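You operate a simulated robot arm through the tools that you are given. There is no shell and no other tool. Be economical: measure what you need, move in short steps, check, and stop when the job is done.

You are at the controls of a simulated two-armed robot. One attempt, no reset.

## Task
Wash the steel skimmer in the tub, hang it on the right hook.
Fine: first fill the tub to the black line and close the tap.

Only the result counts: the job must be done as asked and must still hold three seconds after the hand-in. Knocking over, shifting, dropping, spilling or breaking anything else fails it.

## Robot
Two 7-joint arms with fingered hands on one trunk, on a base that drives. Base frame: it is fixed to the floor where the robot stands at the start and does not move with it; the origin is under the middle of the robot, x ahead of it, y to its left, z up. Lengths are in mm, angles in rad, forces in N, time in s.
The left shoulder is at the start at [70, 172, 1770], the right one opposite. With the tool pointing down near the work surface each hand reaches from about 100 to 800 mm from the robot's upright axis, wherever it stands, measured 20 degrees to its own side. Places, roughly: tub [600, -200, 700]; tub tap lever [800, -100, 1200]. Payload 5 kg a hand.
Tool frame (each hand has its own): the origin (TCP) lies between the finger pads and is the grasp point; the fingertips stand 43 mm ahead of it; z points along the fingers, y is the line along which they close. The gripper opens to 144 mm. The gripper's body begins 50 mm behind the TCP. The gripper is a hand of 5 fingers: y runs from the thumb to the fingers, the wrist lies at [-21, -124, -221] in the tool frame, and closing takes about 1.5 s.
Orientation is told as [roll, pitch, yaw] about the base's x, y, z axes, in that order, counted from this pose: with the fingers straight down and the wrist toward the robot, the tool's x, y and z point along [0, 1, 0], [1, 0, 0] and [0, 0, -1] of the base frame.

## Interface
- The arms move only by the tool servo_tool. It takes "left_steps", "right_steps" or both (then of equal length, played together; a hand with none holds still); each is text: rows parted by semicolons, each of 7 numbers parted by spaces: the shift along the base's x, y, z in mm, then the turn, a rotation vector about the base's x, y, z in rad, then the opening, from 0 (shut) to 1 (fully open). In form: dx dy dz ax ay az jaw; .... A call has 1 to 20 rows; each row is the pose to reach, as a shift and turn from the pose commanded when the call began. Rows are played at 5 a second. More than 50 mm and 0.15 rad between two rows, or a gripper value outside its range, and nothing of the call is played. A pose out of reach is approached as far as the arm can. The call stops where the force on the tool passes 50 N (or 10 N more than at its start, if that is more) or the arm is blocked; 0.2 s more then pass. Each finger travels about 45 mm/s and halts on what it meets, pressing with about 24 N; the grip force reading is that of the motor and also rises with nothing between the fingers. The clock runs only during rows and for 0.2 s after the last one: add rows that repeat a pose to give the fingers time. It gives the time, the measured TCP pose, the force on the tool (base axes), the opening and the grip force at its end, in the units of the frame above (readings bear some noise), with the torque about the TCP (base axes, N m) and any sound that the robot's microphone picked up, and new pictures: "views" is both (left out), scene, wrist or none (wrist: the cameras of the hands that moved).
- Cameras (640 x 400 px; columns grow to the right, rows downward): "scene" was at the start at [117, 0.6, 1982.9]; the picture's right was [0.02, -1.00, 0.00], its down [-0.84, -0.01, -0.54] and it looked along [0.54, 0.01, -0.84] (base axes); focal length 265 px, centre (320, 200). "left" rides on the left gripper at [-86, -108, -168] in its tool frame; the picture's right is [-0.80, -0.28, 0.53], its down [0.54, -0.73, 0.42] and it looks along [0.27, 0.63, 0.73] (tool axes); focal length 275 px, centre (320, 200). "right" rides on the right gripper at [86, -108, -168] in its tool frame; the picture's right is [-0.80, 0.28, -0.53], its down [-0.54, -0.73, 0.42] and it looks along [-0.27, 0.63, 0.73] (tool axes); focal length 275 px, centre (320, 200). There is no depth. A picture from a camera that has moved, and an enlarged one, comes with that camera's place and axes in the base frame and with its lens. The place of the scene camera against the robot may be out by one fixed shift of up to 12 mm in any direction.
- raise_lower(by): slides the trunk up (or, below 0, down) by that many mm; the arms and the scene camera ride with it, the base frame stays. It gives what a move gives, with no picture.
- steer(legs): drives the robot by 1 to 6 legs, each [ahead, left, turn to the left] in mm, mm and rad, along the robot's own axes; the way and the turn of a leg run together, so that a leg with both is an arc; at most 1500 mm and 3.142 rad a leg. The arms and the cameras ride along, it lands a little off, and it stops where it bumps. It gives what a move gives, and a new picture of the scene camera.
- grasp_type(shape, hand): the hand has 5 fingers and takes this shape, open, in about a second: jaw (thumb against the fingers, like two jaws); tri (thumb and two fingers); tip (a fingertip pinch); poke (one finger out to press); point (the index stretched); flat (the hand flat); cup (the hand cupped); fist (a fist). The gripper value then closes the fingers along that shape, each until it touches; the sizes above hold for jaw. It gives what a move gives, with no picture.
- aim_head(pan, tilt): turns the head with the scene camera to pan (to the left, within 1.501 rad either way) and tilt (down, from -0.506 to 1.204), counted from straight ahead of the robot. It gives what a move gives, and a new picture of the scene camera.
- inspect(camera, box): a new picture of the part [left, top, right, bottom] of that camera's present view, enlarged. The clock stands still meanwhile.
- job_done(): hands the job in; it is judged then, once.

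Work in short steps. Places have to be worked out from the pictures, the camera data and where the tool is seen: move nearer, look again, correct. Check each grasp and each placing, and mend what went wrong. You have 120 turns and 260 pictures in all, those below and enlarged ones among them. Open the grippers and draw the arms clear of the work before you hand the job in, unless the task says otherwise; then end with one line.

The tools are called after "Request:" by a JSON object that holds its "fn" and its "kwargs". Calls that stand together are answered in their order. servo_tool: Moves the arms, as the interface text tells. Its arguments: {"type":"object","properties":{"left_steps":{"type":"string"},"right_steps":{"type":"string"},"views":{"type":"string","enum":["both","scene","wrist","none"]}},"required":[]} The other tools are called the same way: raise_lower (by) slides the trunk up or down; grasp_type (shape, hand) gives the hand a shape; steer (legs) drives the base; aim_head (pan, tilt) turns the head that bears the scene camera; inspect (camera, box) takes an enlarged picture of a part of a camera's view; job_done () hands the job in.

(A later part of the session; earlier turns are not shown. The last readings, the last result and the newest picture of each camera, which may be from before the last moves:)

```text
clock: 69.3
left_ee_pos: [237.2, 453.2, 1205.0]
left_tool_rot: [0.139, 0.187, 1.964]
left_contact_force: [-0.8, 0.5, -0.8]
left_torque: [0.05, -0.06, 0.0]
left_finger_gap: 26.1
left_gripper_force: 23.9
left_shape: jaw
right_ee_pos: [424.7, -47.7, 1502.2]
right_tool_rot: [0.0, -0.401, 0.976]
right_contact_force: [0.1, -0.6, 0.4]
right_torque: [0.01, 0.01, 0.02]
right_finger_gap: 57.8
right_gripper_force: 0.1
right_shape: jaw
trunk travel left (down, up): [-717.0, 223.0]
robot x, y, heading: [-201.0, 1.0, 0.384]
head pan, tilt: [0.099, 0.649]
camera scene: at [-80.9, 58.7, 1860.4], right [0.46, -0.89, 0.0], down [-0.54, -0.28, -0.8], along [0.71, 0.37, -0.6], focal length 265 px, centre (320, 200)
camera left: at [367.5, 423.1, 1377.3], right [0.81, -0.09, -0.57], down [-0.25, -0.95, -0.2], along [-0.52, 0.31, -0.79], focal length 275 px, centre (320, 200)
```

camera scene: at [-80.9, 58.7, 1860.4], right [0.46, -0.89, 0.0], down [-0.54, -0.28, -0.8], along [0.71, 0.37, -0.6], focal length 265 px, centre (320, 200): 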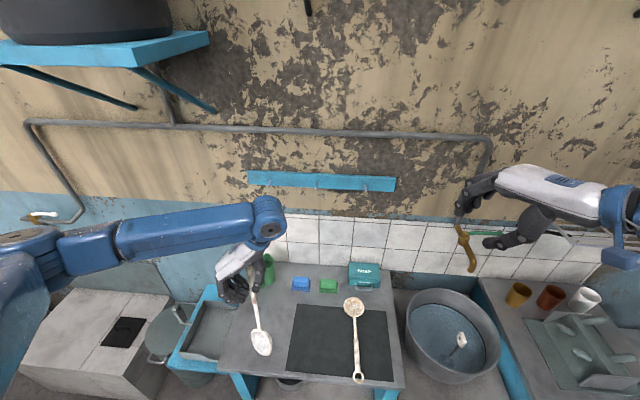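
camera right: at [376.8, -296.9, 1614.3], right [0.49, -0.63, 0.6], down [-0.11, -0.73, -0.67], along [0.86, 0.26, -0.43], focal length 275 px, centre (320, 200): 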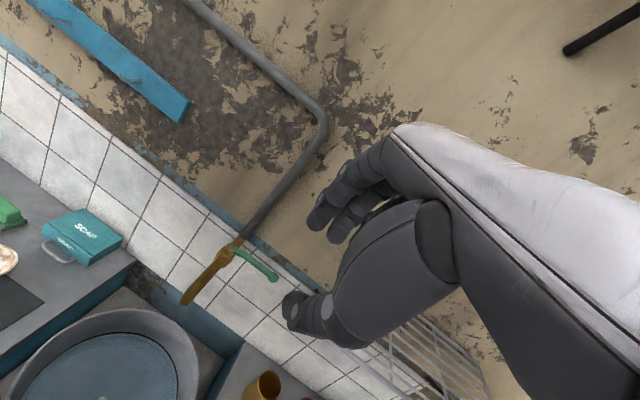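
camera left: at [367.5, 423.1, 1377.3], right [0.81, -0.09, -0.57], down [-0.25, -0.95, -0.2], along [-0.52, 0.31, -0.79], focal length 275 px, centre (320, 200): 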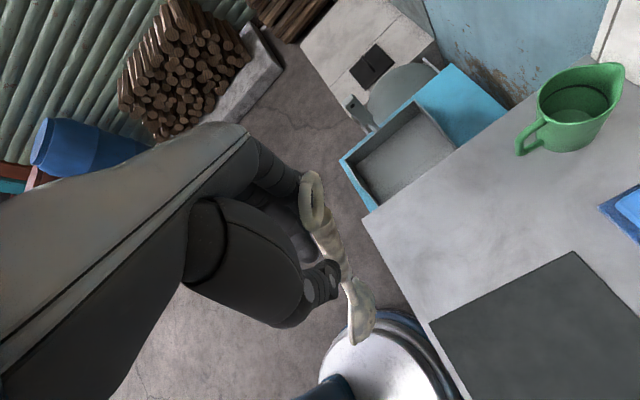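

The yaw works here. Next I tilt the hand so the skimmer hangs straight down with the fingers pointing partly at the wall.

Request:
{"fn": "servo_tool", "kwargs": {"left_steps": "0 0 5 0.071 -0.108 0.01 0;0 0 10 0.141 -0.216 0.02 0;0 0 15 0.212 -0.324 0.03 0;0 0 20 0.283 -0.432 0.04 0;0 0 25 0.354 -0.54 0.05 0;0 0 30 0.424 -0.648 0.06 0;0 0 30 0.495 -0.756 0.07 0;0 0 30 0.495 -0.756 0.07 0", "views": "both"}}

Request:
{"fn": "inspect", "kwargs": {"camera": "scene", "box": [180, 200, 340, 380]}}

```text
clock: 71.1
left_ee_pos: [248.9, 501.9, 1208.0]
left_tool_rot: [-0.755, 0.001, 1.942]
left_contact_force: [-0.3, 0.1, -0.9]
left_torque: [-0.07, 0.03, 0.02]
left_finger_gap: 26.4
left_gripper_force: 23.9
left_shape: jaw
left hand out of reach, approached as far as the arm can: row 4, 5, 6, 7, 8
right_ee_pos: [423.4, -48.2, 1501.8]
right_tool_rot: [-0.001, -0.401, 0.973]
right_contact_force: [-0.3, -1.1, 0.1]
right_torque: [-0.02, 0.0, -0.01]
right_finger_gap: 57.5
right_gripper_force: 0.1
right_shape: jaw
trunk travel left (down, up): [-717.0, 223.0]
robot x, y, heading: [-199.3, 2.0, 0.384]
head pan, tilt: [0.099, 0.649]
camera scene: at [-80.2, 58.5, 1860.4], right [0.46, -0.89, 0.0], down [-0.54, -0.28, -0.8], along [0.71, 0.37, -0.6], focal length 265 px, centre (320, 200)
camera left: at [240.0, 382.8, 1390.9], right [0.98, 0.08, 0.16], down [0.16, -0.72, -0.68], along [0.06, 0.69, -0.72], focal length 275 px, centre (320, 200)
```

scene: 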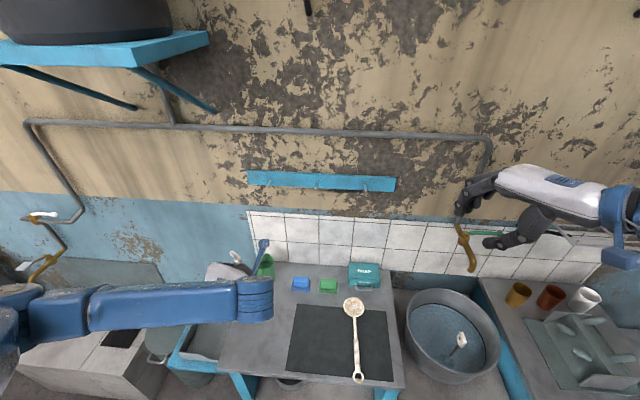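
left: 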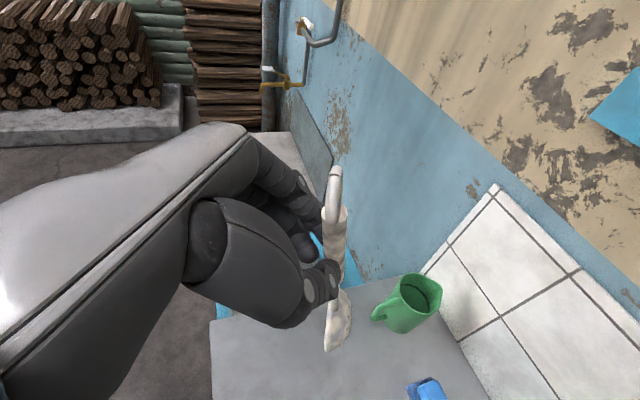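

```text
2.22 times, centred on (260, 290) of scene
camera zoom: at [-80.2, 58.5, 1860.4], right [0.46, -0.89, 0.0], down [-0.54, -0.28, -0.8], along [0.71, 0.37, -0.6], focal length 588 px, centre (453, 0)
```

zoom: 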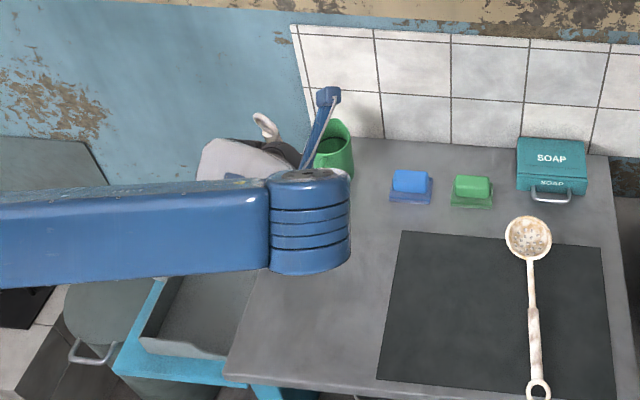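

The hanging posture is reached with the skimmer vertical. In this posture the hand sits about 600 ahead and 300 left of the axis, so for the tub the robot must stand further right; I drive right along the wall.

Request:
{"fn": "steer", "kwargs": {"legs": [[0, -350, 0]]}}

Request:
{"fn": "steer", "kwargs": {"legs": [[0, -300, 0]]}}

Request:
{"fn": "inspect", "kwargs": {"camera": "left", "box": [0, 0, 640, 400]}}

```text
clock: 73.4
left_ee_pos: [382.7, 169.8, 1208.1]
left_tool_rot: [-0.752, 0.004, 1.935]
left_contact_force: [-0.4, 0.4, -1.4]
left_torque: [-0.03, 0.03, -0.02]
left_finger_gap: 26.4
left_gripper_force: 23.7
left_shape: jaw
right_ee_pos: [555.2, -380.0, 1502.3]
right_tool_rot: [-0.003, -0.4, 0.969]
right_contact_force: [0.0, 0.5, 1.1]
right_torque: [-0.08, -0.01, 0.01]
right_finger_gap: 57.5
right_gripper_force: 0.1
right_shape: jaw
trunk travel left (down, up): [-717.0, 223.0]
robot x, y, heading: [-72.7, -332.1, 0.379]
head pan, tilt: [0.099, 0.649]
camera scene: at [50.2, -268.8, 1860.4], right [0.46, -0.89, 0.0], down [-0.54, -0.28, -0.8], along [0.71, 0.36, -0.6], focal length 265 px, centre (320, 200)
```

scene: 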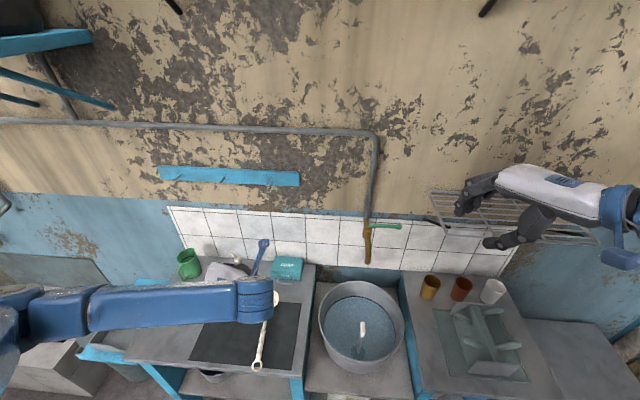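

```text
clock: 75.5
left_ee_pos: [496.8, -114.5, 1208.5]
left_tool_rot: [-0.752, 0.001, 1.932]
left_contact_force: [0.1, 1.3, -0.7]
left_torque: [-0.04, 0.01, -0.05]
left_finger_gap: 26.3
left_gripper_force: 24.1
left_shape: jaw
right_ee_pos: [667.1, -666.3, 1503.0]
right_tool_rot: [-0.004, -0.399, 0.964]
right_contact_force: [-0.4, 0.4, 0.4]
right_torque: [-0.07, 0.05, -0.05]
right_finger_gap: 57.9
right_gripper_force: 0.0
right_shape: jaw
trunk travel left (down, up): [-717.0, 223.0]
robot x, y, heading: [44.5, -613.7, 0.377]
head pan, tilt: [0.099, 0.649]
camera scene: at [162.1, -552.7, 1860.4], right [0.46, -0.89, 0.0], down [-0.54, -0.28, -0.8], along [0.71, 0.36, -0.6], focal length 265 px, centre (320, 200)
```

scene: 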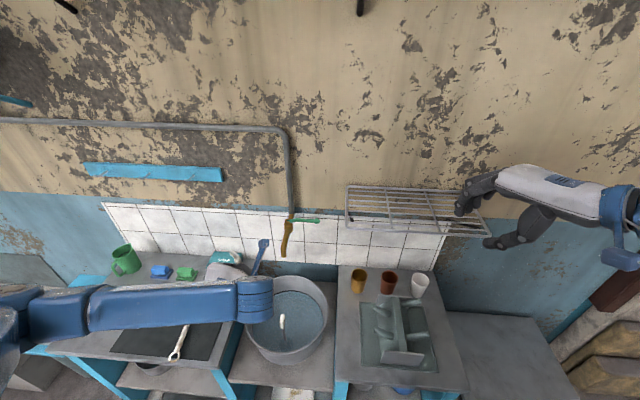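

```text
1.00 times, centred on (320, 200) of left (not enlarged: the box is as wide or as high as the picture)
camera zoom: at [486.2, -232.3, 1390.4], right [0.99, 0.07, 0.16], down [0.16, -0.72, -0.68], along [0.06, 0.69, -0.72], focal length 275 px, centre (320, 200)
```

zoom: 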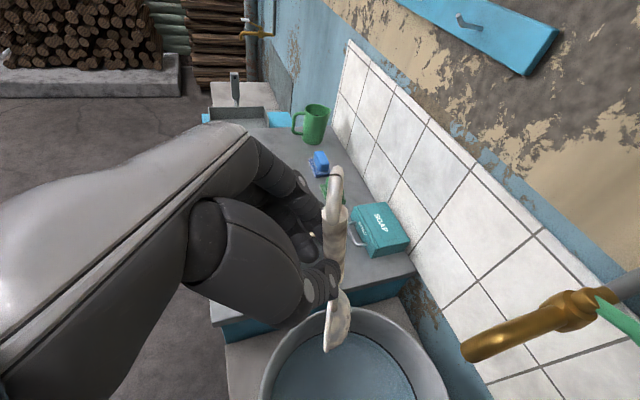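

The water is only about 45 mm deep (surface ≈ 760, rim ≈ 835), with the plug's tag near (570, −181, 865). The bowl should go in flat, so I'll use fingers-down with the bowl to the left on the wall side of the tag. First I undo the tilt.

Request:
{"fn": "servo_tool", "kwargs": {"left_steps": "0 0 0 -0.05 0.13 0 0;0 0 0 -0.1 0.26 0 0;0 0 0 -0.15 0.39 0 0;0 0 0 -0.2 0.52 0 0;0 0 0 -0.25 0.64 0 0;0 0 0 -0.278 0.697 0 0;0 0 0 -0.278 0.697 0 0", "views": "none"}}

Request:
{"fn": "servo_tool", "kwargs": {"left_steps": "0 0 0 0 0 -0.145 0;0 0 0 0 0 -0.29 0;0 0 0 0 0 -0.435 0;0 0 0 0 0 -0.58 0;0 0 0 0 0 -0.725 0;0 0 0 0 0 -0.87 0;0 0 0 0 0 -1.015 0;0 0 0 0 0 -1.16 0;0 0 0 0 0 -1.305 0;0 0 0 0 0 -1.45 0;0 0 0 0 0 -1.56 0", "views": "both"}}

```text
clock: 77.0
left_ee_pos: [497.6, -116.5, 1207.9]
left_tool_rot: [-0.004, 0.012, 1.938]
left_contact_force: [0.7, 0.4, -0.5]
left_torque: [0.02, -0.06, -0.02]
left_finger_gap: 26.4
left_gripper_force: 24.0
left_shape: jaw
right_ee_pos: [667.5, -668.6, 1501.9]
right_tool_rot: [-0.001, -0.401, 0.963]
right_contact_force: [-0.7, -0.6, -0.5]
right_torque: [0.03, 0.01, -0.04]
right_finger_gap: 57.5
right_gripper_force: 0.1
right_shape: jaw
trunk travel left (down, up): [-717.0, 223.0]
robot x, y, heading: [41.1, -611.6, 0.378]
head pan, tilt: [0.099, 0.649]
```

```text
clock: 79.5
left_ee_pos: [497.6, -116.6, 1208.8]
left_tool_rot: [-0.003, 0.014, 0.376]
left_contact_force: [0.2, 0.6, -0.8]
left_torque: [-0.04, 0.01, -0.03]
left_finger_gap: 26.4
left_gripper_force: 24.4
left_shape: jaw
right_ee_pos: [668.1, -668.2, 1502.3]
right_tool_rot: [0.0, -0.401, 0.965]
right_contact_force: [-0.7, 0.7, 0.1]
right_torque: [-0.03, 0.02, -0.01]
right_finger_gap: 57.8
right_gripper_force: 0.0
right_shape: jaw
trunk travel left (down, up): [-717.0, 223.0]
robot x, y, heading: [44.0, -616.4, 0.373]
head pan, tilt: [0.099, 0.649]
camera scene: at [163.0, -556.0, 1860.4], right [0.46, -0.89, 0.0], down [-0.54, -0.28, -0.8], along [0.71, 0.36, -0.6], focal length 265 px, centre (320, 200)
camera left: at [429.3, -233.8, 1378.4], right [0.02, -0.85, -0.53], down [-0.88, 0.23, -0.41], along [0.48, 0.47, -0.74], focal length 275 px, centre (320, 200)
```

scene: 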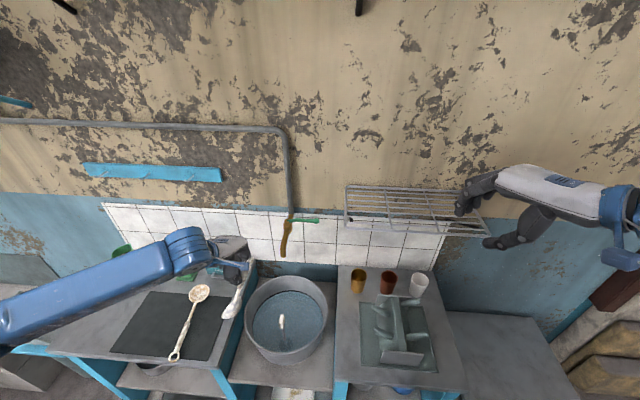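
left: 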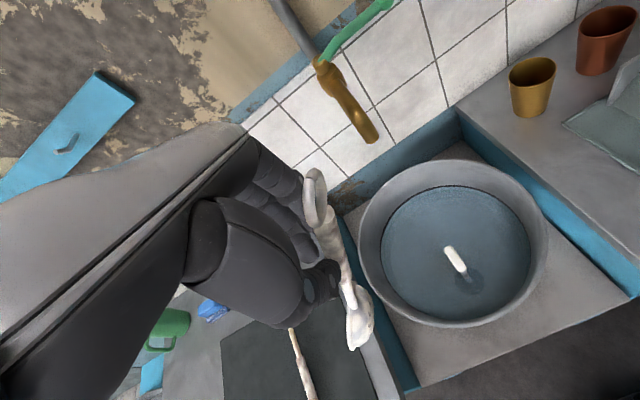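

The tub and the tag position are confirmed from this view. I'll raise the right hand to keep it above the shelf, then drive so that the left hand stands right of the spout over the tub.

Request:
{"fn": "servo_tool", "kwargs": {"right_steps": "-10 0 40 0 0 0 0.4;-20 0 80 0 0 0 0.4;-30 0 120 0 0 0 0.4;-40 0 160 0 0 0 0.4;-40 0 160 0 0 0 0.4", "views": "none"}}

Request:
{"fn": "steer", "kwargs": {"legs": [[0, -165, 0], [120, 0, 0]]}}

Request:
{"fn": "inspect", "kwargs": {"camera": "left", "box": [0, 0, 640, 400]}}

```text
clock: 80.7
left_ee_pos: [494.8, -116.3, 1207.2]
left_tool_rot: [-0.005, 0.014, 0.38]
left_contact_force: [0.3, 0.3, -1.5]
left_torque: [-0.04, -0.01, 0.02]
left_finger_gap: 26.0
left_gripper_force: 24.0
left_shape: jaw
right_ee_pos: [627.1, -669.5, 1663.4]
right_tool_rot: [-0.003, -0.402, 0.967]
right_contact_force: [-0.6, -0.8, 1.0]
right_torque: [0.0, -0.02, 0.02]
right_finger_gap: 57.7
right_gripper_force: 0.0
right_shape: jaw
trunk travel left (down, up): [-717.0, 223.0]
robot x, y, heading: [39.4, -616.9, 0.368]
head pan, tilt: [0.099, 0.649]
```

```text
clock: 82.9
left_ee_pos: [661.0, -229.1, 1211.6]
left_tool_rot: [-0.002, 0.009, 0.377]
left_contact_force: [-1.6, -1.0, -0.4]
left_torque: [0.03, -0.1, -0.01]
left_finger_gap: 26.0
left_gripper_force: 23.8
left_shape: jaw
right_ee_pos: [790.2, -783.1, 1663.1]
right_tool_rot: [-0.005, -0.406, 0.967]
right_contact_force: [-0.5, 0.3, -0.2]
right_torque: [0.0, -0.08, -0.04]
right_finger_gap: 57.7
right_gripper_force: 0.1
right_shape: jaw
trunk travel left (down, up): [-717.0, 223.0]
robot x, y, heading: [212.7, -723.7, 0.376]
head pan, tilt: [0.099, 0.649]
camera scene: at [324.5, -670.6, 1861.2], right [0.46, -0.89, 0.0], down [-0.53, -0.27, -0.8], along [0.71, 0.36, -0.6], focal length 265 px, centre (320, 200)
```

scene: 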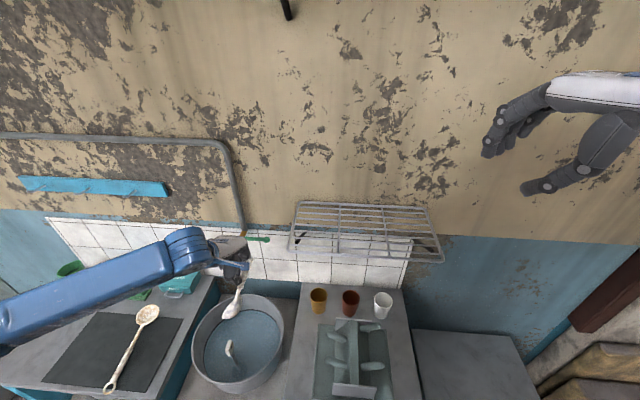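

```text
1.00 times, centred on (320, 200) of left (not enlarged: the box is as wide or as high as the picture)
camera zoom: at [592.6, -347.5, 1380.9], right [0.03, -0.85, -0.53], down [-0.88, 0.23, -0.42], along [0.48, 0.48, -0.74], focal length 275 px, centre (320, 200)
```

zoom: 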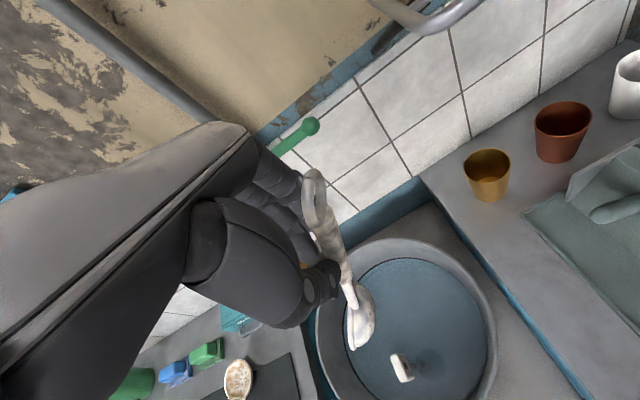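

The hand is well placed (N≈530, right of the spout). I shift 20 mm more towards the wall to keep clear of the tag, then lower the trunk 140 mm.

Request:
{"fn": "servo_tool", "kwargs": {"left_steps": "10 4 0 0 0 0 0;19 7 0 0 0 0 0", "views": "none"}}

Request:
{"fn": "raise_lower", "kwargs": {"by": -140}}

Request:
{"fn": "aim_head", "kwargs": {"pan": 0.4, "tilt": 0.85}}

Request:
{"fn": "inspect", "kwargs": {"camera": "left", "box": [0, 0, 640, 400]}}

```text
clock: 83.5
left_ee_pos: [679.2, -220.6, 1210.7]
left_tool_rot: [-0.001, 0.012, 0.379]
left_contact_force: [-1.2, -0.6, -0.1]
left_torque: [-0.04, -0.08, 0.0]
left_finger_gap: 26.4
left_gripper_force: 23.8
left_shape: jaw
right_ee_pos: [791.2, -780.8, 1662.7]
right_tool_rot: [-0.005, -0.402, 0.968]
right_contact_force: [0.7, -0.1, 0.7]
right_torque: [0.03, -0.07, -0.05]
right_finger_gap: 57.7
right_gripper_force: 0.1
right_shape: jaw
trunk travel left (down, up): [-717.0, 223.0]
robot x, y, heading: [207.4, -727.9, 0.378]
head pan, tilt: [0.099, 0.649]
```

```text
clock: 85.2
left_ee_pos: [685.6, -230.5, 1070.3]
left_tool_rot: [0.001, 0.014, 0.372]
left_contact_force: [7.4, -45.8, 6.9]
left_torque: [3.37, 0.41, -0.89]
left_finger_gap: 26.4
left_gripper_force: 23.9
left_shape: jaw
right_ee_pos: [796.7, -789.4, 1521.1]
right_tool_rot: [0.001, -0.405, 0.962]
right_contact_force: [0.2, 1.0, -0.1]
right_torque: [-0.03, 0.0, 0.03]
right_finger_gap: 57.6
right_gripper_force: 0.0
right_shape: jaw
trunk travel left (down, up): [-577.0, 363.0]
robot x, y, heading: [208.5, -726.2, 0.37]
head pan, tilt: [0.099, 0.649]
```

```text
clock: 86.0
left_ee_pos: [685.2, -229.4, 1070.7]
left_tool_rot: [0.002, 0.015, 0.372]
left_contact_force: [12.0, -54.7, -1.6]
left_torque: [3.18, 0.65, -1.33]
left_finger_gap: 26.3
left_gripper_force: 23.7
left_shape: jaw
right_ee_pos: [797.8, -788.8, 1520.9]
right_tool_rot: [0.0, -0.405, 0.963]
right_contact_force: [0.0, 0.3, 0.0]
right_torque: [-0.01, 0.01, -0.01]
right_finger_gap: 57.8
right_gripper_force: 0.0
right_shape: jaw
trunk travel left (down, up): [-577.0, 363.0]
robot x, y, heading: [209.6, -726.4, 0.374]
head pan, tilt: [0.4, 0.85]
camera scene: at [312.6, -661.7, 1704.0], right [0.7, -0.72, -0.01], down [-0.54, -0.52, -0.66], along [0.47, 0.46, -0.75], focal length 265 px, centre (320, 200)
```

scene: 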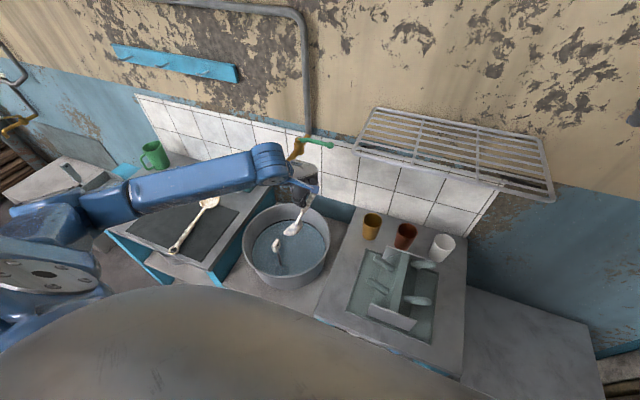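

```text
1.00 times, centred on (320, 200) of left (not enlarged: the box is as wide or as high as the picture)
camera zoom: at [617.7, -347.4, 1240.4], right [0.02, -0.85, -0.53], down [-0.88, 0.24, -0.41], along [0.48, 0.47, -0.74], focal length 275 px, centre (320, 200)
```

zoom: 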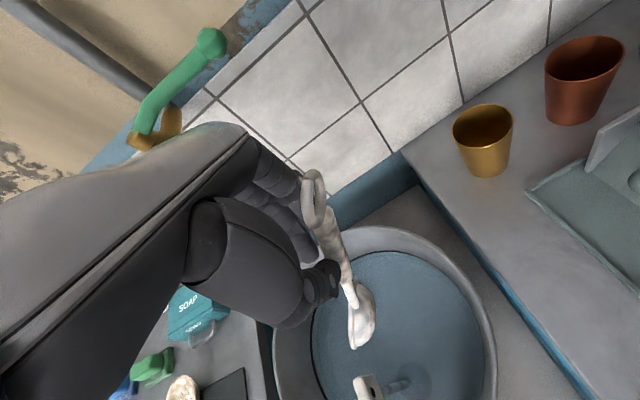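

The left side of the hand presses on the spout (≈55 N to the right). I move away from it along the force direction and a little back.

Request:
{"fn": "servo_tool", "kwargs": {"left_steps": "4 -12 0 0 0 0 0;8 -25 0 0 0 0 0;8 -35 0 0 0 0 0", "views": "scene"}}

Request:
{"fn": "inspect", "kwargs": {"camera": "scene", "box": [230, 110, 370, 300]}}

```text
clock: 86.8
left_ee_pos: [690.8, -254.8, 1067.9]
left_tool_rot: [-0.002, 0.015, 0.383]
left_contact_force: [0.7, -0.7, -1.5]
left_torque: [-0.01, 0.0, 0.0]
left_finger_gap: 26.2
left_gripper_force: 23.8
left_shape: jaw
right_ee_pos: [796.6, -782.1, 1520.0]
right_tool_rot: [0.0, -0.404, 0.965]
right_contact_force: [0.4, -1.5, 0.2]
right_torque: [0.05, 0.03, -0.01]
right_finger_gap: 57.7
right_gripper_force: 0.0
right_shape: jaw
trunk travel left (down, up): [-577.0, 363.0]
robot x, y, heading: [212.7, -727.2, 0.375]
head pan, tilt: [0.4, 0.85]
camera scene: at [311.0, -654.1, 1703.9], right [0.7, -0.72, 0.0], down [-0.54, -0.52, -0.66], along [0.47, 0.46, -0.75], focal length 265 px, centre (320, 200)
```

scene: 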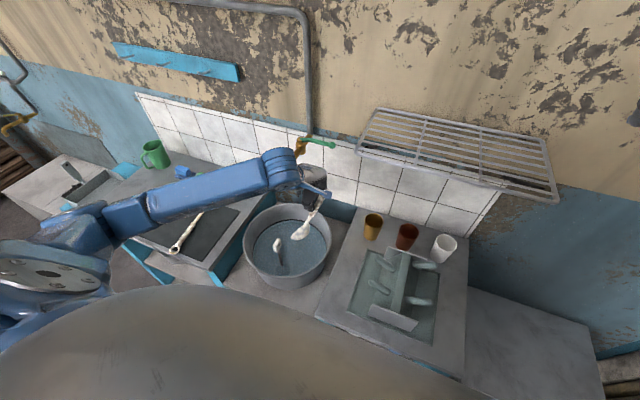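

```text
2.11 times, centred on (300, 205) of scene
camera zoom: at [311.0, -654.1, 1703.9], right [0.7, -0.72, 0.0], down [-0.54, -0.52, -0.66], along [0.47, 0.46, -0.75], focal length 557 px, centre (362, 190)
```

zoom: 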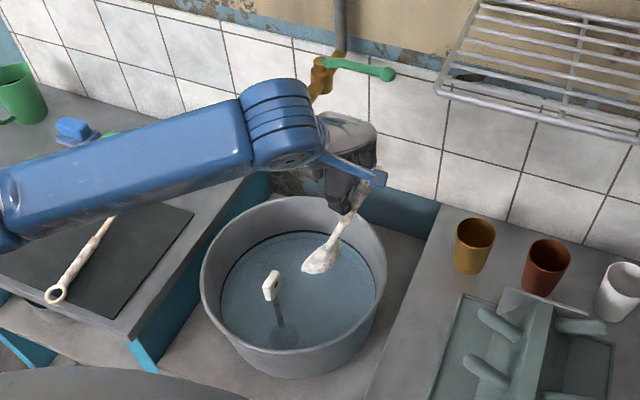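

Contact is gone and the tap looks unchanged. I lower gently until the bowl touches the tub floor.

Request:
{"fn": "servo_tool", "kwargs": {"left_steps": "0 0 -15 0 0 0 0;0 0 -30 0 0 0 0;0 0 -45 0 0 0 0;0 0 -60 0 0 0 0", "views": "both"}}

Request:
{"fn": "inspect", "kwargs": {"camera": "scene", "box": [230, 130, 370, 300]}}

```text
clock: 87.8
left_ee_pos: [692.7, -256.3, 1007.5]
left_tool_rot: [-0.001, 0.013, 0.38]
left_contact_force: [-0.1, -0.9, -1.2]
left_torque: [-0.04, 0.0, 0.0]
left_finger_gap: 26.4
left_gripper_force: 23.4
left_shape: jaw
right_ee_pos: [796.1, -778.4, 1520.9]
right_tool_rot: [-0.004, -0.401, 0.967]
right_contact_force: [0.1, 0.1, 0.2]
right_torque: [-0.04, -0.06, -0.01]
right_finger_gap: 57.7
right_gripper_force: 0.0
right_shape: jaw
trunk travel left (down, up): [-577.0, 363.0]
robot x, y, heading: [206.8, -726.2, 0.377]
head pan, tilt: [0.4, 0.85]
camera scene: at [310.5, -651.7, 1703.8], right [0.7, -0.72, 0.0], down [-0.54, -0.53, -0.66], along [0.47, 0.46, -0.75], focal length 265 px, centre (320, 200)
camera left: at [625.4, -373.1, 1178.1], right [0.02, -0.85, -0.53], down [-0.88, 0.23, -0.41], along [0.47, 0.47, -0.74], focal length 275 px, centre (320, 200)
```

scene: 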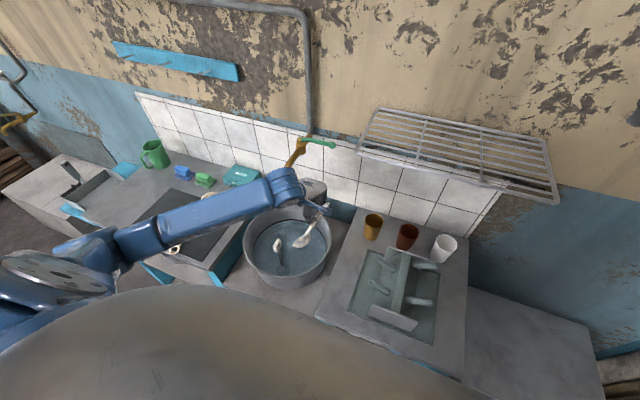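
left: 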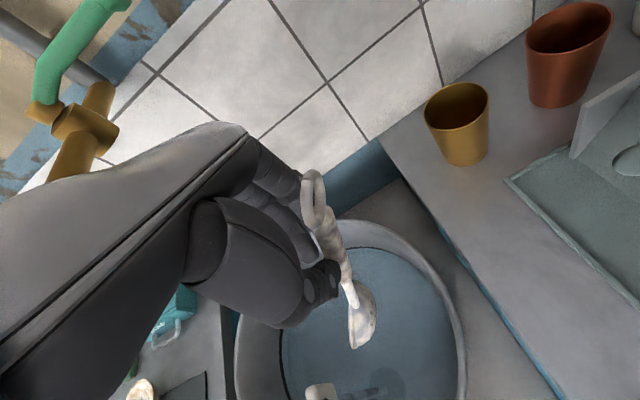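

```text
2.35 times, centred on (300, 215) of scene
camera zoom: at [310.5, -651.7, 1703.8], right [0.7, -0.72, 0.0], down [-0.54, -0.53, -0.66], along [0.47, 0.46, -0.75], focal length 623 px, centre (367, 165)
```

zoom: 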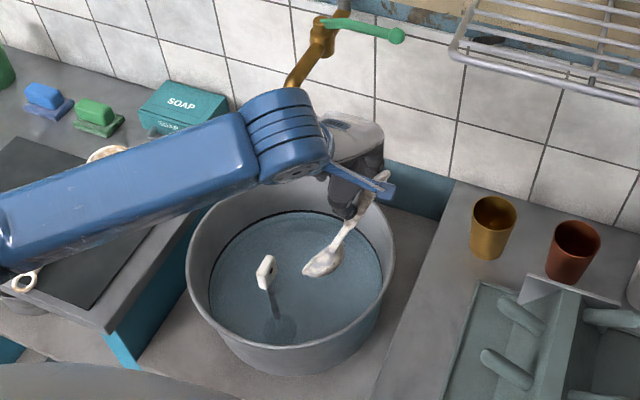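

No contact yet; I keep lowering, drifting slightly left now that the hand is dropping below the spout.

Request:
{"fn": "servo_tool", "kwargs": {"left_steps": "0 0 -12 0 0 0 0;0 0 -24 0 0 0 0;0 0 -36 0 0 0 0;-1 3 -48 0 0 0 0", "views": "both"}}

Request:
{"fn": "inspect", "kwargs": {"camera": "scene", "box": [230, 130, 370, 300]}}

```text
clock: 88.8
left_ee_pos: [691.4, -251.1, 960.1]
left_tool_rot: [0.0, 0.013, 0.379]
left_contact_force: [-0.8, 1.0, -0.3]
left_torque: [0.02, -0.02, -0.02]
left_finger_gap: 26.5
left_gripper_force: 23.9
left_shape: jaw
right_ee_pos: [795.7, -780.3, 1522.0]
right_tool_rot: [-0.003, -0.401, 0.966]
right_contact_force: [-0.1, 0.3, -0.4]
right_torque: [-0.02, 0.01, -0.02]
right_finger_gap: 57.7
right_gripper_force: 0.1
right_shape: jaw
trunk travel left (down, up): [-577.0, 363.0]
robot x, y, heading: [214.2, -724.0, 0.373]
head pan, tilt: [0.4, 0.85]
camera scene: at [310.3, -652.4, 1703.9], right [0.7, -0.72, 0.0], down [-0.54, -0.52, -0.66], along [0.47, 0.46, -0.75], focal length 265 px, centre (320, 200)
camera left: at [623.3, -370.0, 1130.5], right [0.02, -0.85, -0.53], down [-0.88, 0.23, -0.41], along [0.47, 0.47, -0.74], focal length 275 px, centre (320, 200)
```

scene: 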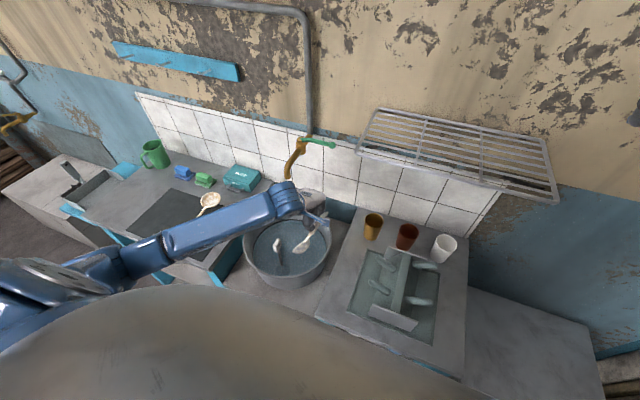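
left: 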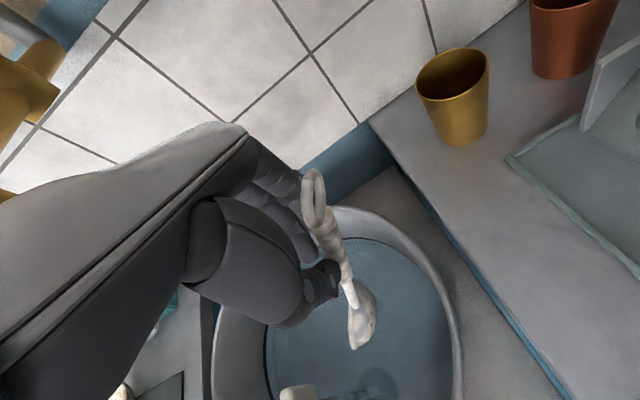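

```text
2.35 times, centred on (300, 215) of scene
camera zoom: at [310.3, -652.4, 1703.9], right [0.7, -0.72, 0.0], down [-0.54, -0.52, -0.66], along [0.47, 0.46, -0.75], focal length 623 px, centre (367, 165)
```

zoom: 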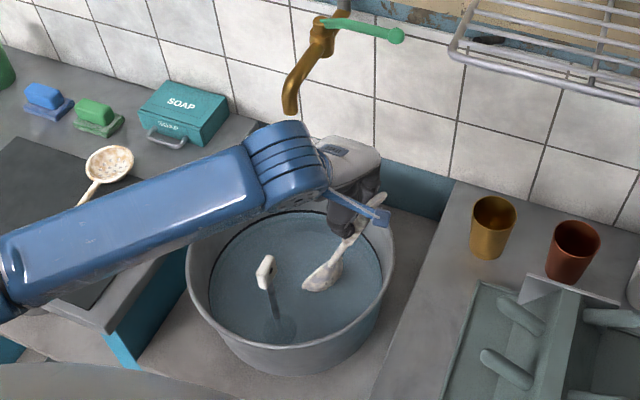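

The spout is clear and dry; the bowl still isn't in the water. Continue lowering.

Request:
{"fn": "servo_tool", "kwargs": {"left_steps": "-1 3 -12 0 0 0 0;-2 6 -24 0 0 0 0;-3 9 -36 0 0 0 0;-4 12 -44 0 0 0 0", "views": "wrist"}}

Request:
{"fn": "inspect", "kwargs": {"camera": "scene", "box": [240, 170, 360, 300]}}

```text
clock: 89.8
left_ee_pos: [686.2, -241.1, 917.0]
left_tool_rot: [-0.001, 0.014, 0.379]
left_contact_force: [-0.1, -0.2, -1.6]
left_torque: [-0.04, 0.01, -0.02]
left_finger_gap: 26.5
left_gripper_force: 23.7
left_shape: jaw
right_ee_pos: [796.5, -780.6, 1520.0]
right_tool_rot: [-0.004, -0.401, 0.966]
right_contact_force: [0.3, -0.5, 1.0]
right_torque: [-0.02, 0.0, -0.02]
right_finger_gap: 57.7
right_gripper_force: 0.2
right_shape: jaw
trunk travel left (down, up): [-577.0, 363.0]
robot x, y, heading: [210.5, -724.8, 0.372]
head pan, tilt: [0.4, 0.85]
camera left: at [618.9, -358.5, 1086.1], right [0.02, -0.85, -0.53], down [-0.88, 0.23, -0.41], along [0.47, 0.47, -0.74], focal length 275 px, centre (320, 200)
```

left: 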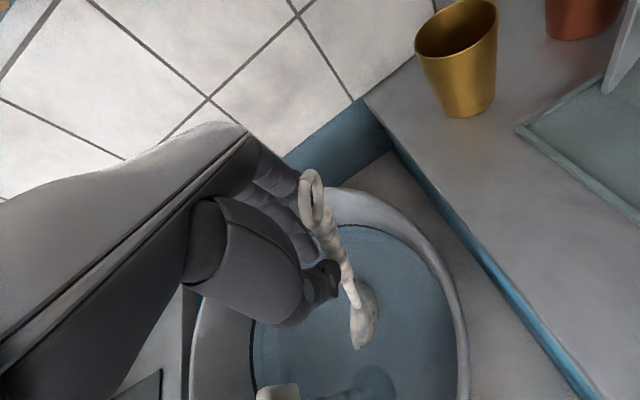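

```text
3.08 times, centred on (300, 235) of scene
camera zoom: at [310.4, -652.3, 1703.8], right [0.7, -0.72, 0.0], down [-0.54, -0.52, -0.66], along [0.47, 0.46, -0.75], focal length 815 px, centre (382, 92)
```

zoom: 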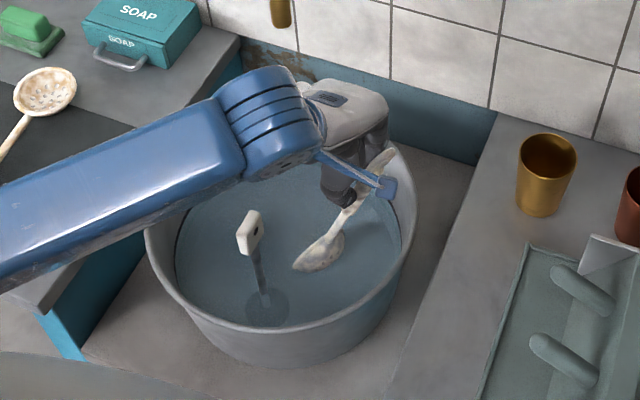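

The bowl tip is about to enter the water (surface perhaps 660). I go on lowering in guarded steps.

Request:
{"fn": "servo_tool", "kwargs": {"left_steps": "-1 3 -12 0 0 0 0;-2 6 -24 0 0 0 0;-3 9 -36 0 0 0 0;-4 12 -44 0 0 0 0", "views": "wrist"}}

Request:
{"fn": "inspect", "kwargs": {"camera": "scene", "box": [240, 170, 360, 300]}}

```text
clock: 90.8
left_ee_pos: [682.1, -227.8, 872.3]
left_tool_rot: [-0.002, 0.013, 0.377]
left_contact_force: [0.1, -0.1, 1.1]
left_torque: [0.04, 0.03, 0.03]
left_finger_gap: 26.8
left_gripper_force: 23.8
left_shape: jaw
right_ee_pos: [796.6, -779.0, 1522.2]
right_tool_rot: [-0.004, -0.401, 0.967]
right_contact_force: [0.3, -0.3, -0.2]
right_torque: [-0.03, 0.0, -0.03]
right_finger_gap: 57.7
right_gripper_force: 0.1
right_shape: jaw
trunk travel left (down, up): [-577.0, 363.0]
robot x, y, heading: [211.6, -724.0, 0.374]
head pan, tilt: [0.4, 0.85]
camera left: at [615.8, -346.7, 1041.8], right [0.02, -0.85, -0.53], down [-0.88, 0.23, -0.41], along [0.48, 0.47, -0.74], focal length 275 px, centre (320, 200)
```

left: 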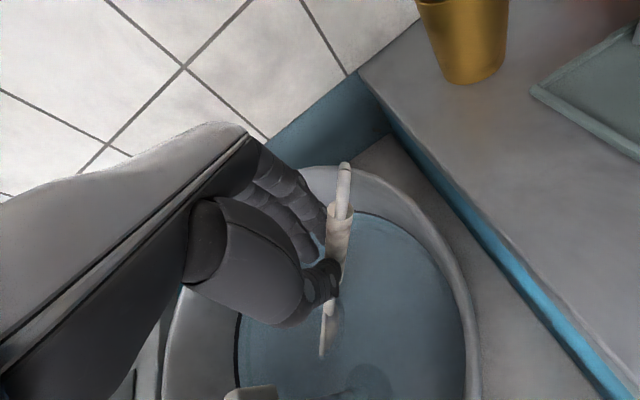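

```text
3.08 times, centred on (300, 235) of scene
camera zoom: at [310.2, -652.6, 1703.9], right [0.7, -0.72, 0.0], down [-0.54, -0.52, -0.66], along [0.47, 0.46, -0.75], focal length 815 px, centre (382, 92)
```

zoom: 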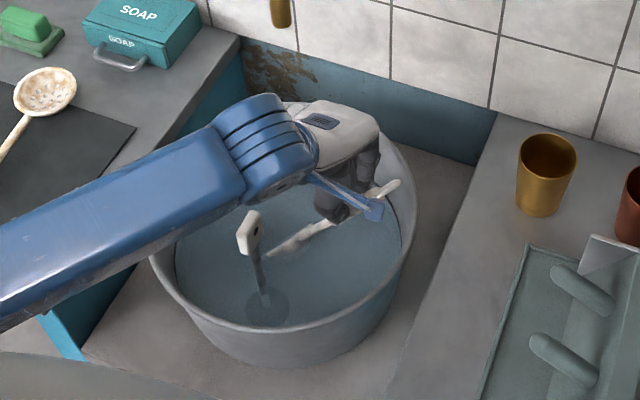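

The bowl met the floor and the skimmer flattened in the grip; I check its distance to the plug stick and its cleanliness.

Request:
{"fn": "inspect", "kwargs": {"camera": "left", "box": [220, 140, 440, 400]}}

Request:
{"fn": "inspect", "kwargs": {"camera": "scene", "box": [270, 210, 330, 270]}}

```text
1.54 times, centred on (330, 270) of left
camera zoom: at [615.8, -346.7, 1041.8], right [0.02, -0.85, -0.53], down [-0.88, 0.23, -0.41], along [0.48, 0.47, -0.74], focal length 424 px, centre (305, 92)
```

zoom: 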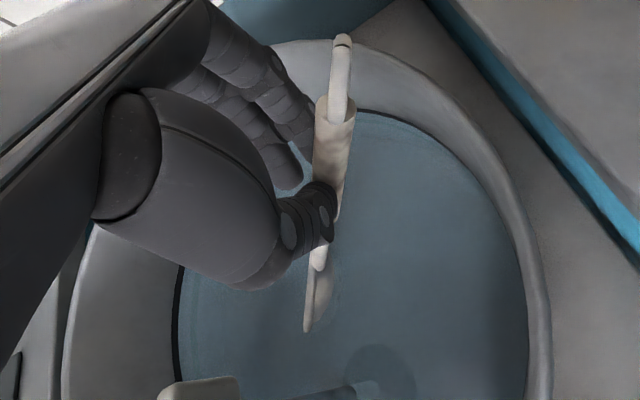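

```text
6.67 times, centred on (300, 240) of scene
camera zoom: at [310.2, -652.6, 1703.9], right [0.7, -0.72, 0.0], down [-0.54, -0.52, -0.66], along [0.47, 0.46, -0.75], focal length 1765 px, centre (453, -67)
```

zoom: 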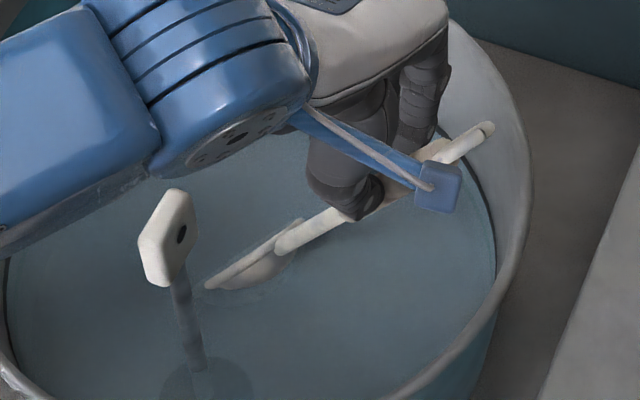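

The bowl is in the water, clear of the stick by ~35 mm, and the handle already looks cleaner. I press it a bit flatter and swish it on the wall side for some seconds.

Request:
{"fn": "servo_tool", "kwargs": {"left_steps": "-3 7 -10 0 0 0 0;-5 14 -18 0 0 0 0;5 18 -18 0 0 0 0;14 21 -18 0 0 0 0;5 18 -18 0 0 0 0;-5 14 -18 0 0 0 0;-12 28 -18 0 0 0 0;-5 14 -18 0 0 0 0;5 18 -18 0 0 0 0;14 21 -18 0 0 0 0;7 35 -18 0 0 0 0;-5 28 -18 0 0 0 0;-5 14 -18 0 0 0 0;10 20 -18 0 0 0 0;14 21 -18 0 0 0 0;5 18 -18 0 0 0 0;-5 14 -18 0 0 0 0", "views": "both"}}

Request:
{"fn": "inspect", "kwargs": {"camera": "scene", "box": [260, 200, 340, 280]}}

```text
clock: 94.4
left_ee_pos: [678.2, -215.0, 855.0]
left_tool_rot: [-0.001, 0.014, 0.379]
left_contact_force: [0.7, 0.0, 0.3]
left_torque: [0.01, -0.02, -0.01]
left_finger_gap: 26.6
left_gripper_force: 23.9
left_shape: jaw
right_ee_pos: [795.0, -779.4, 1521.4]
right_tool_rot: [-0.002, -0.401, 0.965]
right_contact_force: [0.2, 0.9, -0.8]
right_torque: [0.01, -0.01, 0.01]
right_finger_gap: 57.7
right_gripper_force: 0.0
right_shape: jaw
trunk travel left (down, up): [-577.0, 363.0]
robot x, y, heading: [208.8, -719.3, 0.374]
head pan, tilt: [0.4, 0.85]
camera scene: at [310.1, -652.7, 1703.9], right [0.7, -0.72, 0.0], down [-0.54, -0.52, -0.66], along [0.47, 0.46, -0.75], focal length 265 px, centre (320, 200)
camera left: at [611.2, -332.5, 1024.5], right [0.02, -0.85, -0.53], down [-0.88, 0.23, -0.41], along [0.47, 0.47, -0.74], focal length 275 px, centre (320, 200)
```

scene: 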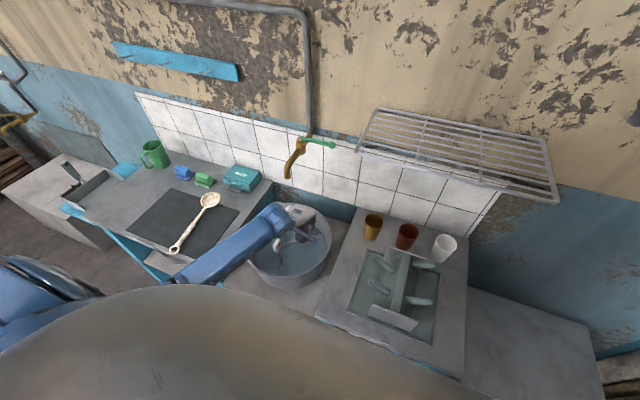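
left: 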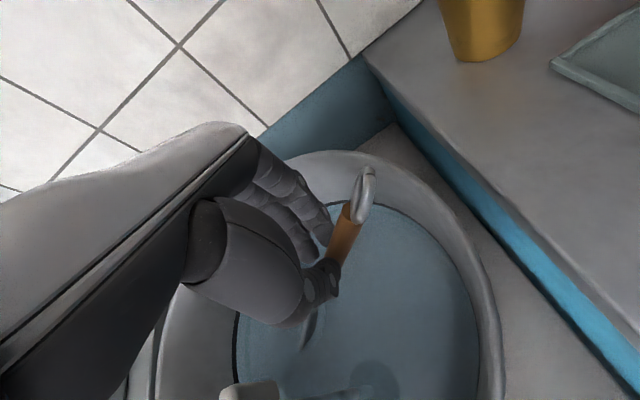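

```text
5.00 times, centred on (300, 240) of scene
camera zoom: at [310.1, -652.7, 1703.9], right [0.7, -0.72, 0.0], down [-0.54, -0.52, -0.66], along [0.47, 0.46, -0.75], focal length 1324 px, centre (420, 0)
```

zoom: 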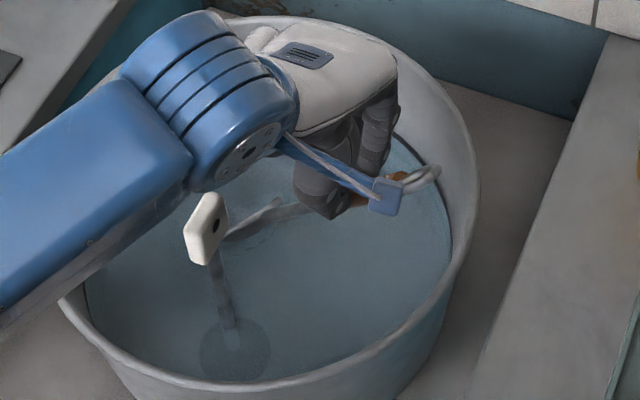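

The dirt is gone from ring and grip (steel ring, brown grip), so washing works. I swish once more, then raise the hand in an arc about the bowl while turning it, so the skimmer ends hanging vertical below the hand.

Request:
{"fn": "servo_tool", "kwargs": {"left_steps": "10 4 0 0 0 0 0;18 7 0 0 0 0 0;10 4 0 0 0 0 0;0 0 0 0 0 0 0;10 4 0 0 0 0 0;18 7 0 0 0 0 0;8 3 0 0 0 0 0;0 0 0 0 0 0 0;-7 17 20 -0.112 -0.044 0 0;-14 36 38 -0.223 -0.089 0 0;-23 57 53 -0.335 -0.133 0 0;-31 79 66 -0.446 -0.178 0 0;-40 101 77 -0.558 -0.222 0 0;-50 125 82 -0.67 -0.266 0 0", "views": "both"}}

Request:
{"fn": "inspect", "kwargs": {"camera": "scene", "box": [220, 120, 360, 290]}}

```text
clock: 97.4
left_ee_pos: [627.8, -89.7, 936.3]
left_tool_rot: [-0.726, 0.011, 0.366]
left_contact_force: [0.2, -0.1, -1.1]
left_torque: [0.04, 0.04, -0.02]
left_finger_gap: 26.4
left_gripper_force: 24.1
left_shape: jaw
right_ee_pos: [796.1, -779.0, 1522.2]
right_tool_rot: [-0.004, -0.403, 0.965]
right_contact_force: [0.7, -0.5, 0.5]
right_torque: [-0.04, -0.03, 0.02]
right_finger_gap: 58.0
right_gripper_force: 0.1
right_shape: jaw
trunk travel left (down, up): [-577.0, 363.0]
robot x, y, heading: [208.0, -723.2, 0.377]
head pan, tilt: [0.4, 0.85]
camera scene: at [310.3, -651.5, 1703.8], right [0.7, -0.72, 0.0], down [-0.54, -0.53, -0.66], along [0.47, 0.46, -0.75], focal length 265 px, centre (320, 200)
camera left: at [511.4, -83.6, 1120.1], right [0.08, -0.99, 0.13], down [-0.73, -0.15, -0.67], along [0.68, -0.04, -0.73], focal length 275 px, centre (320, 200)
```

scene: 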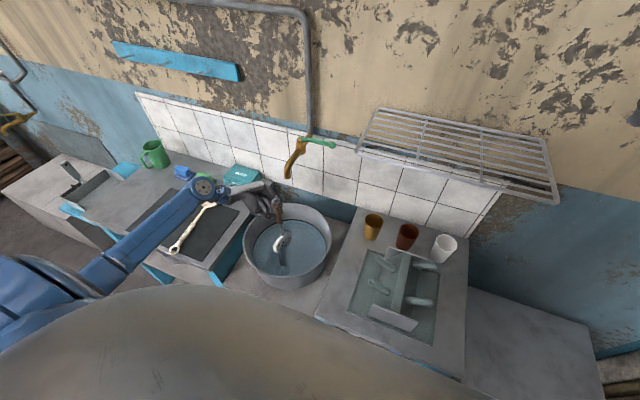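
left: 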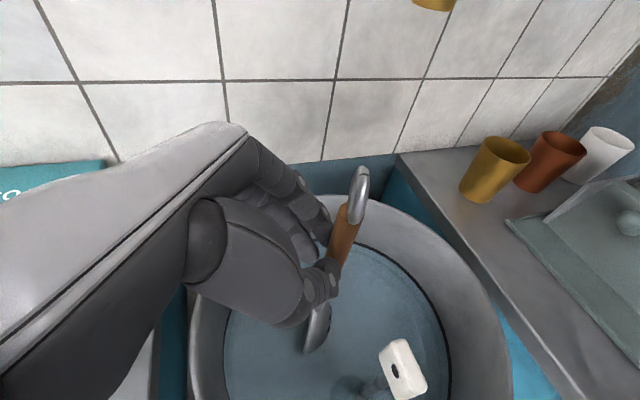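

```text
2.35 times, centred on (290, 205) of scene
camera zoom: at [310.3, -651.5, 1703.8], right [0.7, -0.72, 0.0], down [-0.54, -0.53, -0.66], along [0.47, 0.46, -0.75], focal length 623 px, centre (391, 188)
```

zoom: 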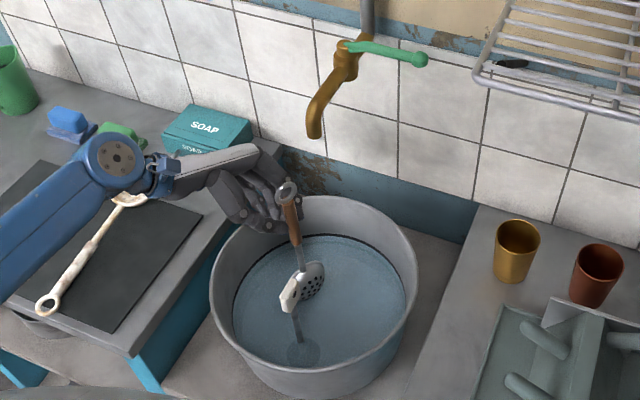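

Excellent: the skimmer is clean and hangs nearly vertical from the hand. I shift slightly away from the spout and lift straight out with the trunk.

Request:
{"fn": "servo_tool", "kwargs": {"left_steps": "-9 5 10 0 0 0 0;-18 10 30 0 0 0 0;-18 14 50 0 0 0 0;-18 16 80 0 0 0 0", "views": "none"}}

Request:
{"fn": "raise_lower", "kwargs": {"by": 150}}

Request:
{"fn": "inspect", "kwargs": {"camera": "scene", "box": [140, 60, 460, 360]}}

Request:
{"fn": "inspect", "kwargs": {"camera": "left", "box": [0, 0, 640, 400]}}

```text
clock: 98.4
left_ee_pos: [609.7, -75.0, 1015.4]
left_tool_rot: [-0.722, 0.012, 0.368]
left_contact_force: [0.2, -0.6, -0.6]
left_torque: [0.02, 0.01, 0.03]
left_finger_gap: 26.2
left_gripper_force: 24.1
left_shape: jaw
right_ee_pos: [795.8, -780.7, 1522.3]
right_tool_rot: [-0.004, -0.402, 0.966]
right_contact_force: [0.6, 0.3, -0.6]
right_torque: [0.01, -0.01, 0.02]
right_finger_gap: 57.3
right_gripper_force: 0.1
right_shape: jaw
trunk travel left (down, up): [-577.0, 363.0]
robot x, y, heading: [208.9, -724.5, 0.37]
head pan, tilt: [0.4, 0.85]
```

```text
clock: 100.1
left_ee_pos: [611.5, -74.1, 1165.2]
left_tool_rot: [-0.722, 0.01, 0.368]
left_contact_force: [-0.7, 0.2, -2.2]
left_torque: [0.04, 0.02, -0.03]
left_finger_gap: 26.6
left_gripper_force: 24.2
left_shape: jaw
right_ee_pos: [796.4, -779.9, 1671.5]
right_tool_rot: [-0.003, -0.402, 0.965]
right_contact_force: [0.2, -0.3, -0.3]
right_torque: [0.02, -0.02, 0.02]
right_finger_gap: 57.8
right_gripper_force: 0.1
right_shape: jaw
trunk travel left (down, up): [-727.0, 213.0]
robot x, y, heading: [211.7, -723.3, 0.376]
head pan, tilt: [0.4, 0.85]
```

```text
1.33 times, centred on (300, 210) of scene
camera zoom: at [310.6, -652.3, 1853.7], right [0.7, -0.72, 0.0], down [-0.54, -0.52, -0.66], along [0.47, 0.46, -0.75], focal length 353 px, centre (347, 187)
```

zoom: 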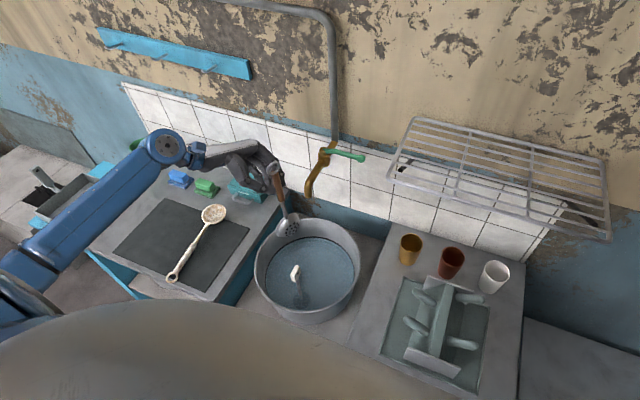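

```text
1.00 times, centred on (320, 200) of left (not enlarged: the box is as wide or as high as the picture)
camera zoom: at [494.6, -68.0, 1350.1], right [0.08, -0.99, 0.13], down [-0.73, -0.15, -0.67], along [0.68, -0.04, -0.73], focal length 275 px, centre (320, 200)
```

zoom: 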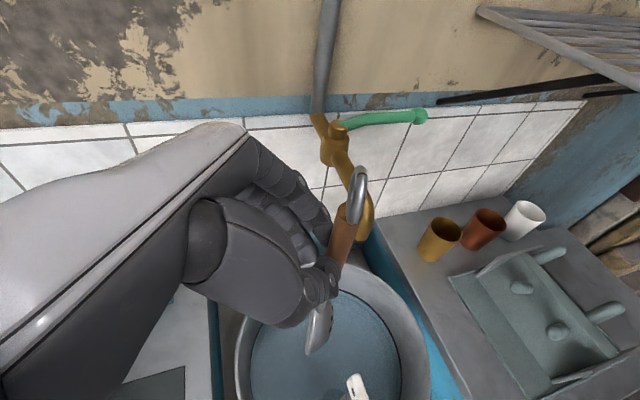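

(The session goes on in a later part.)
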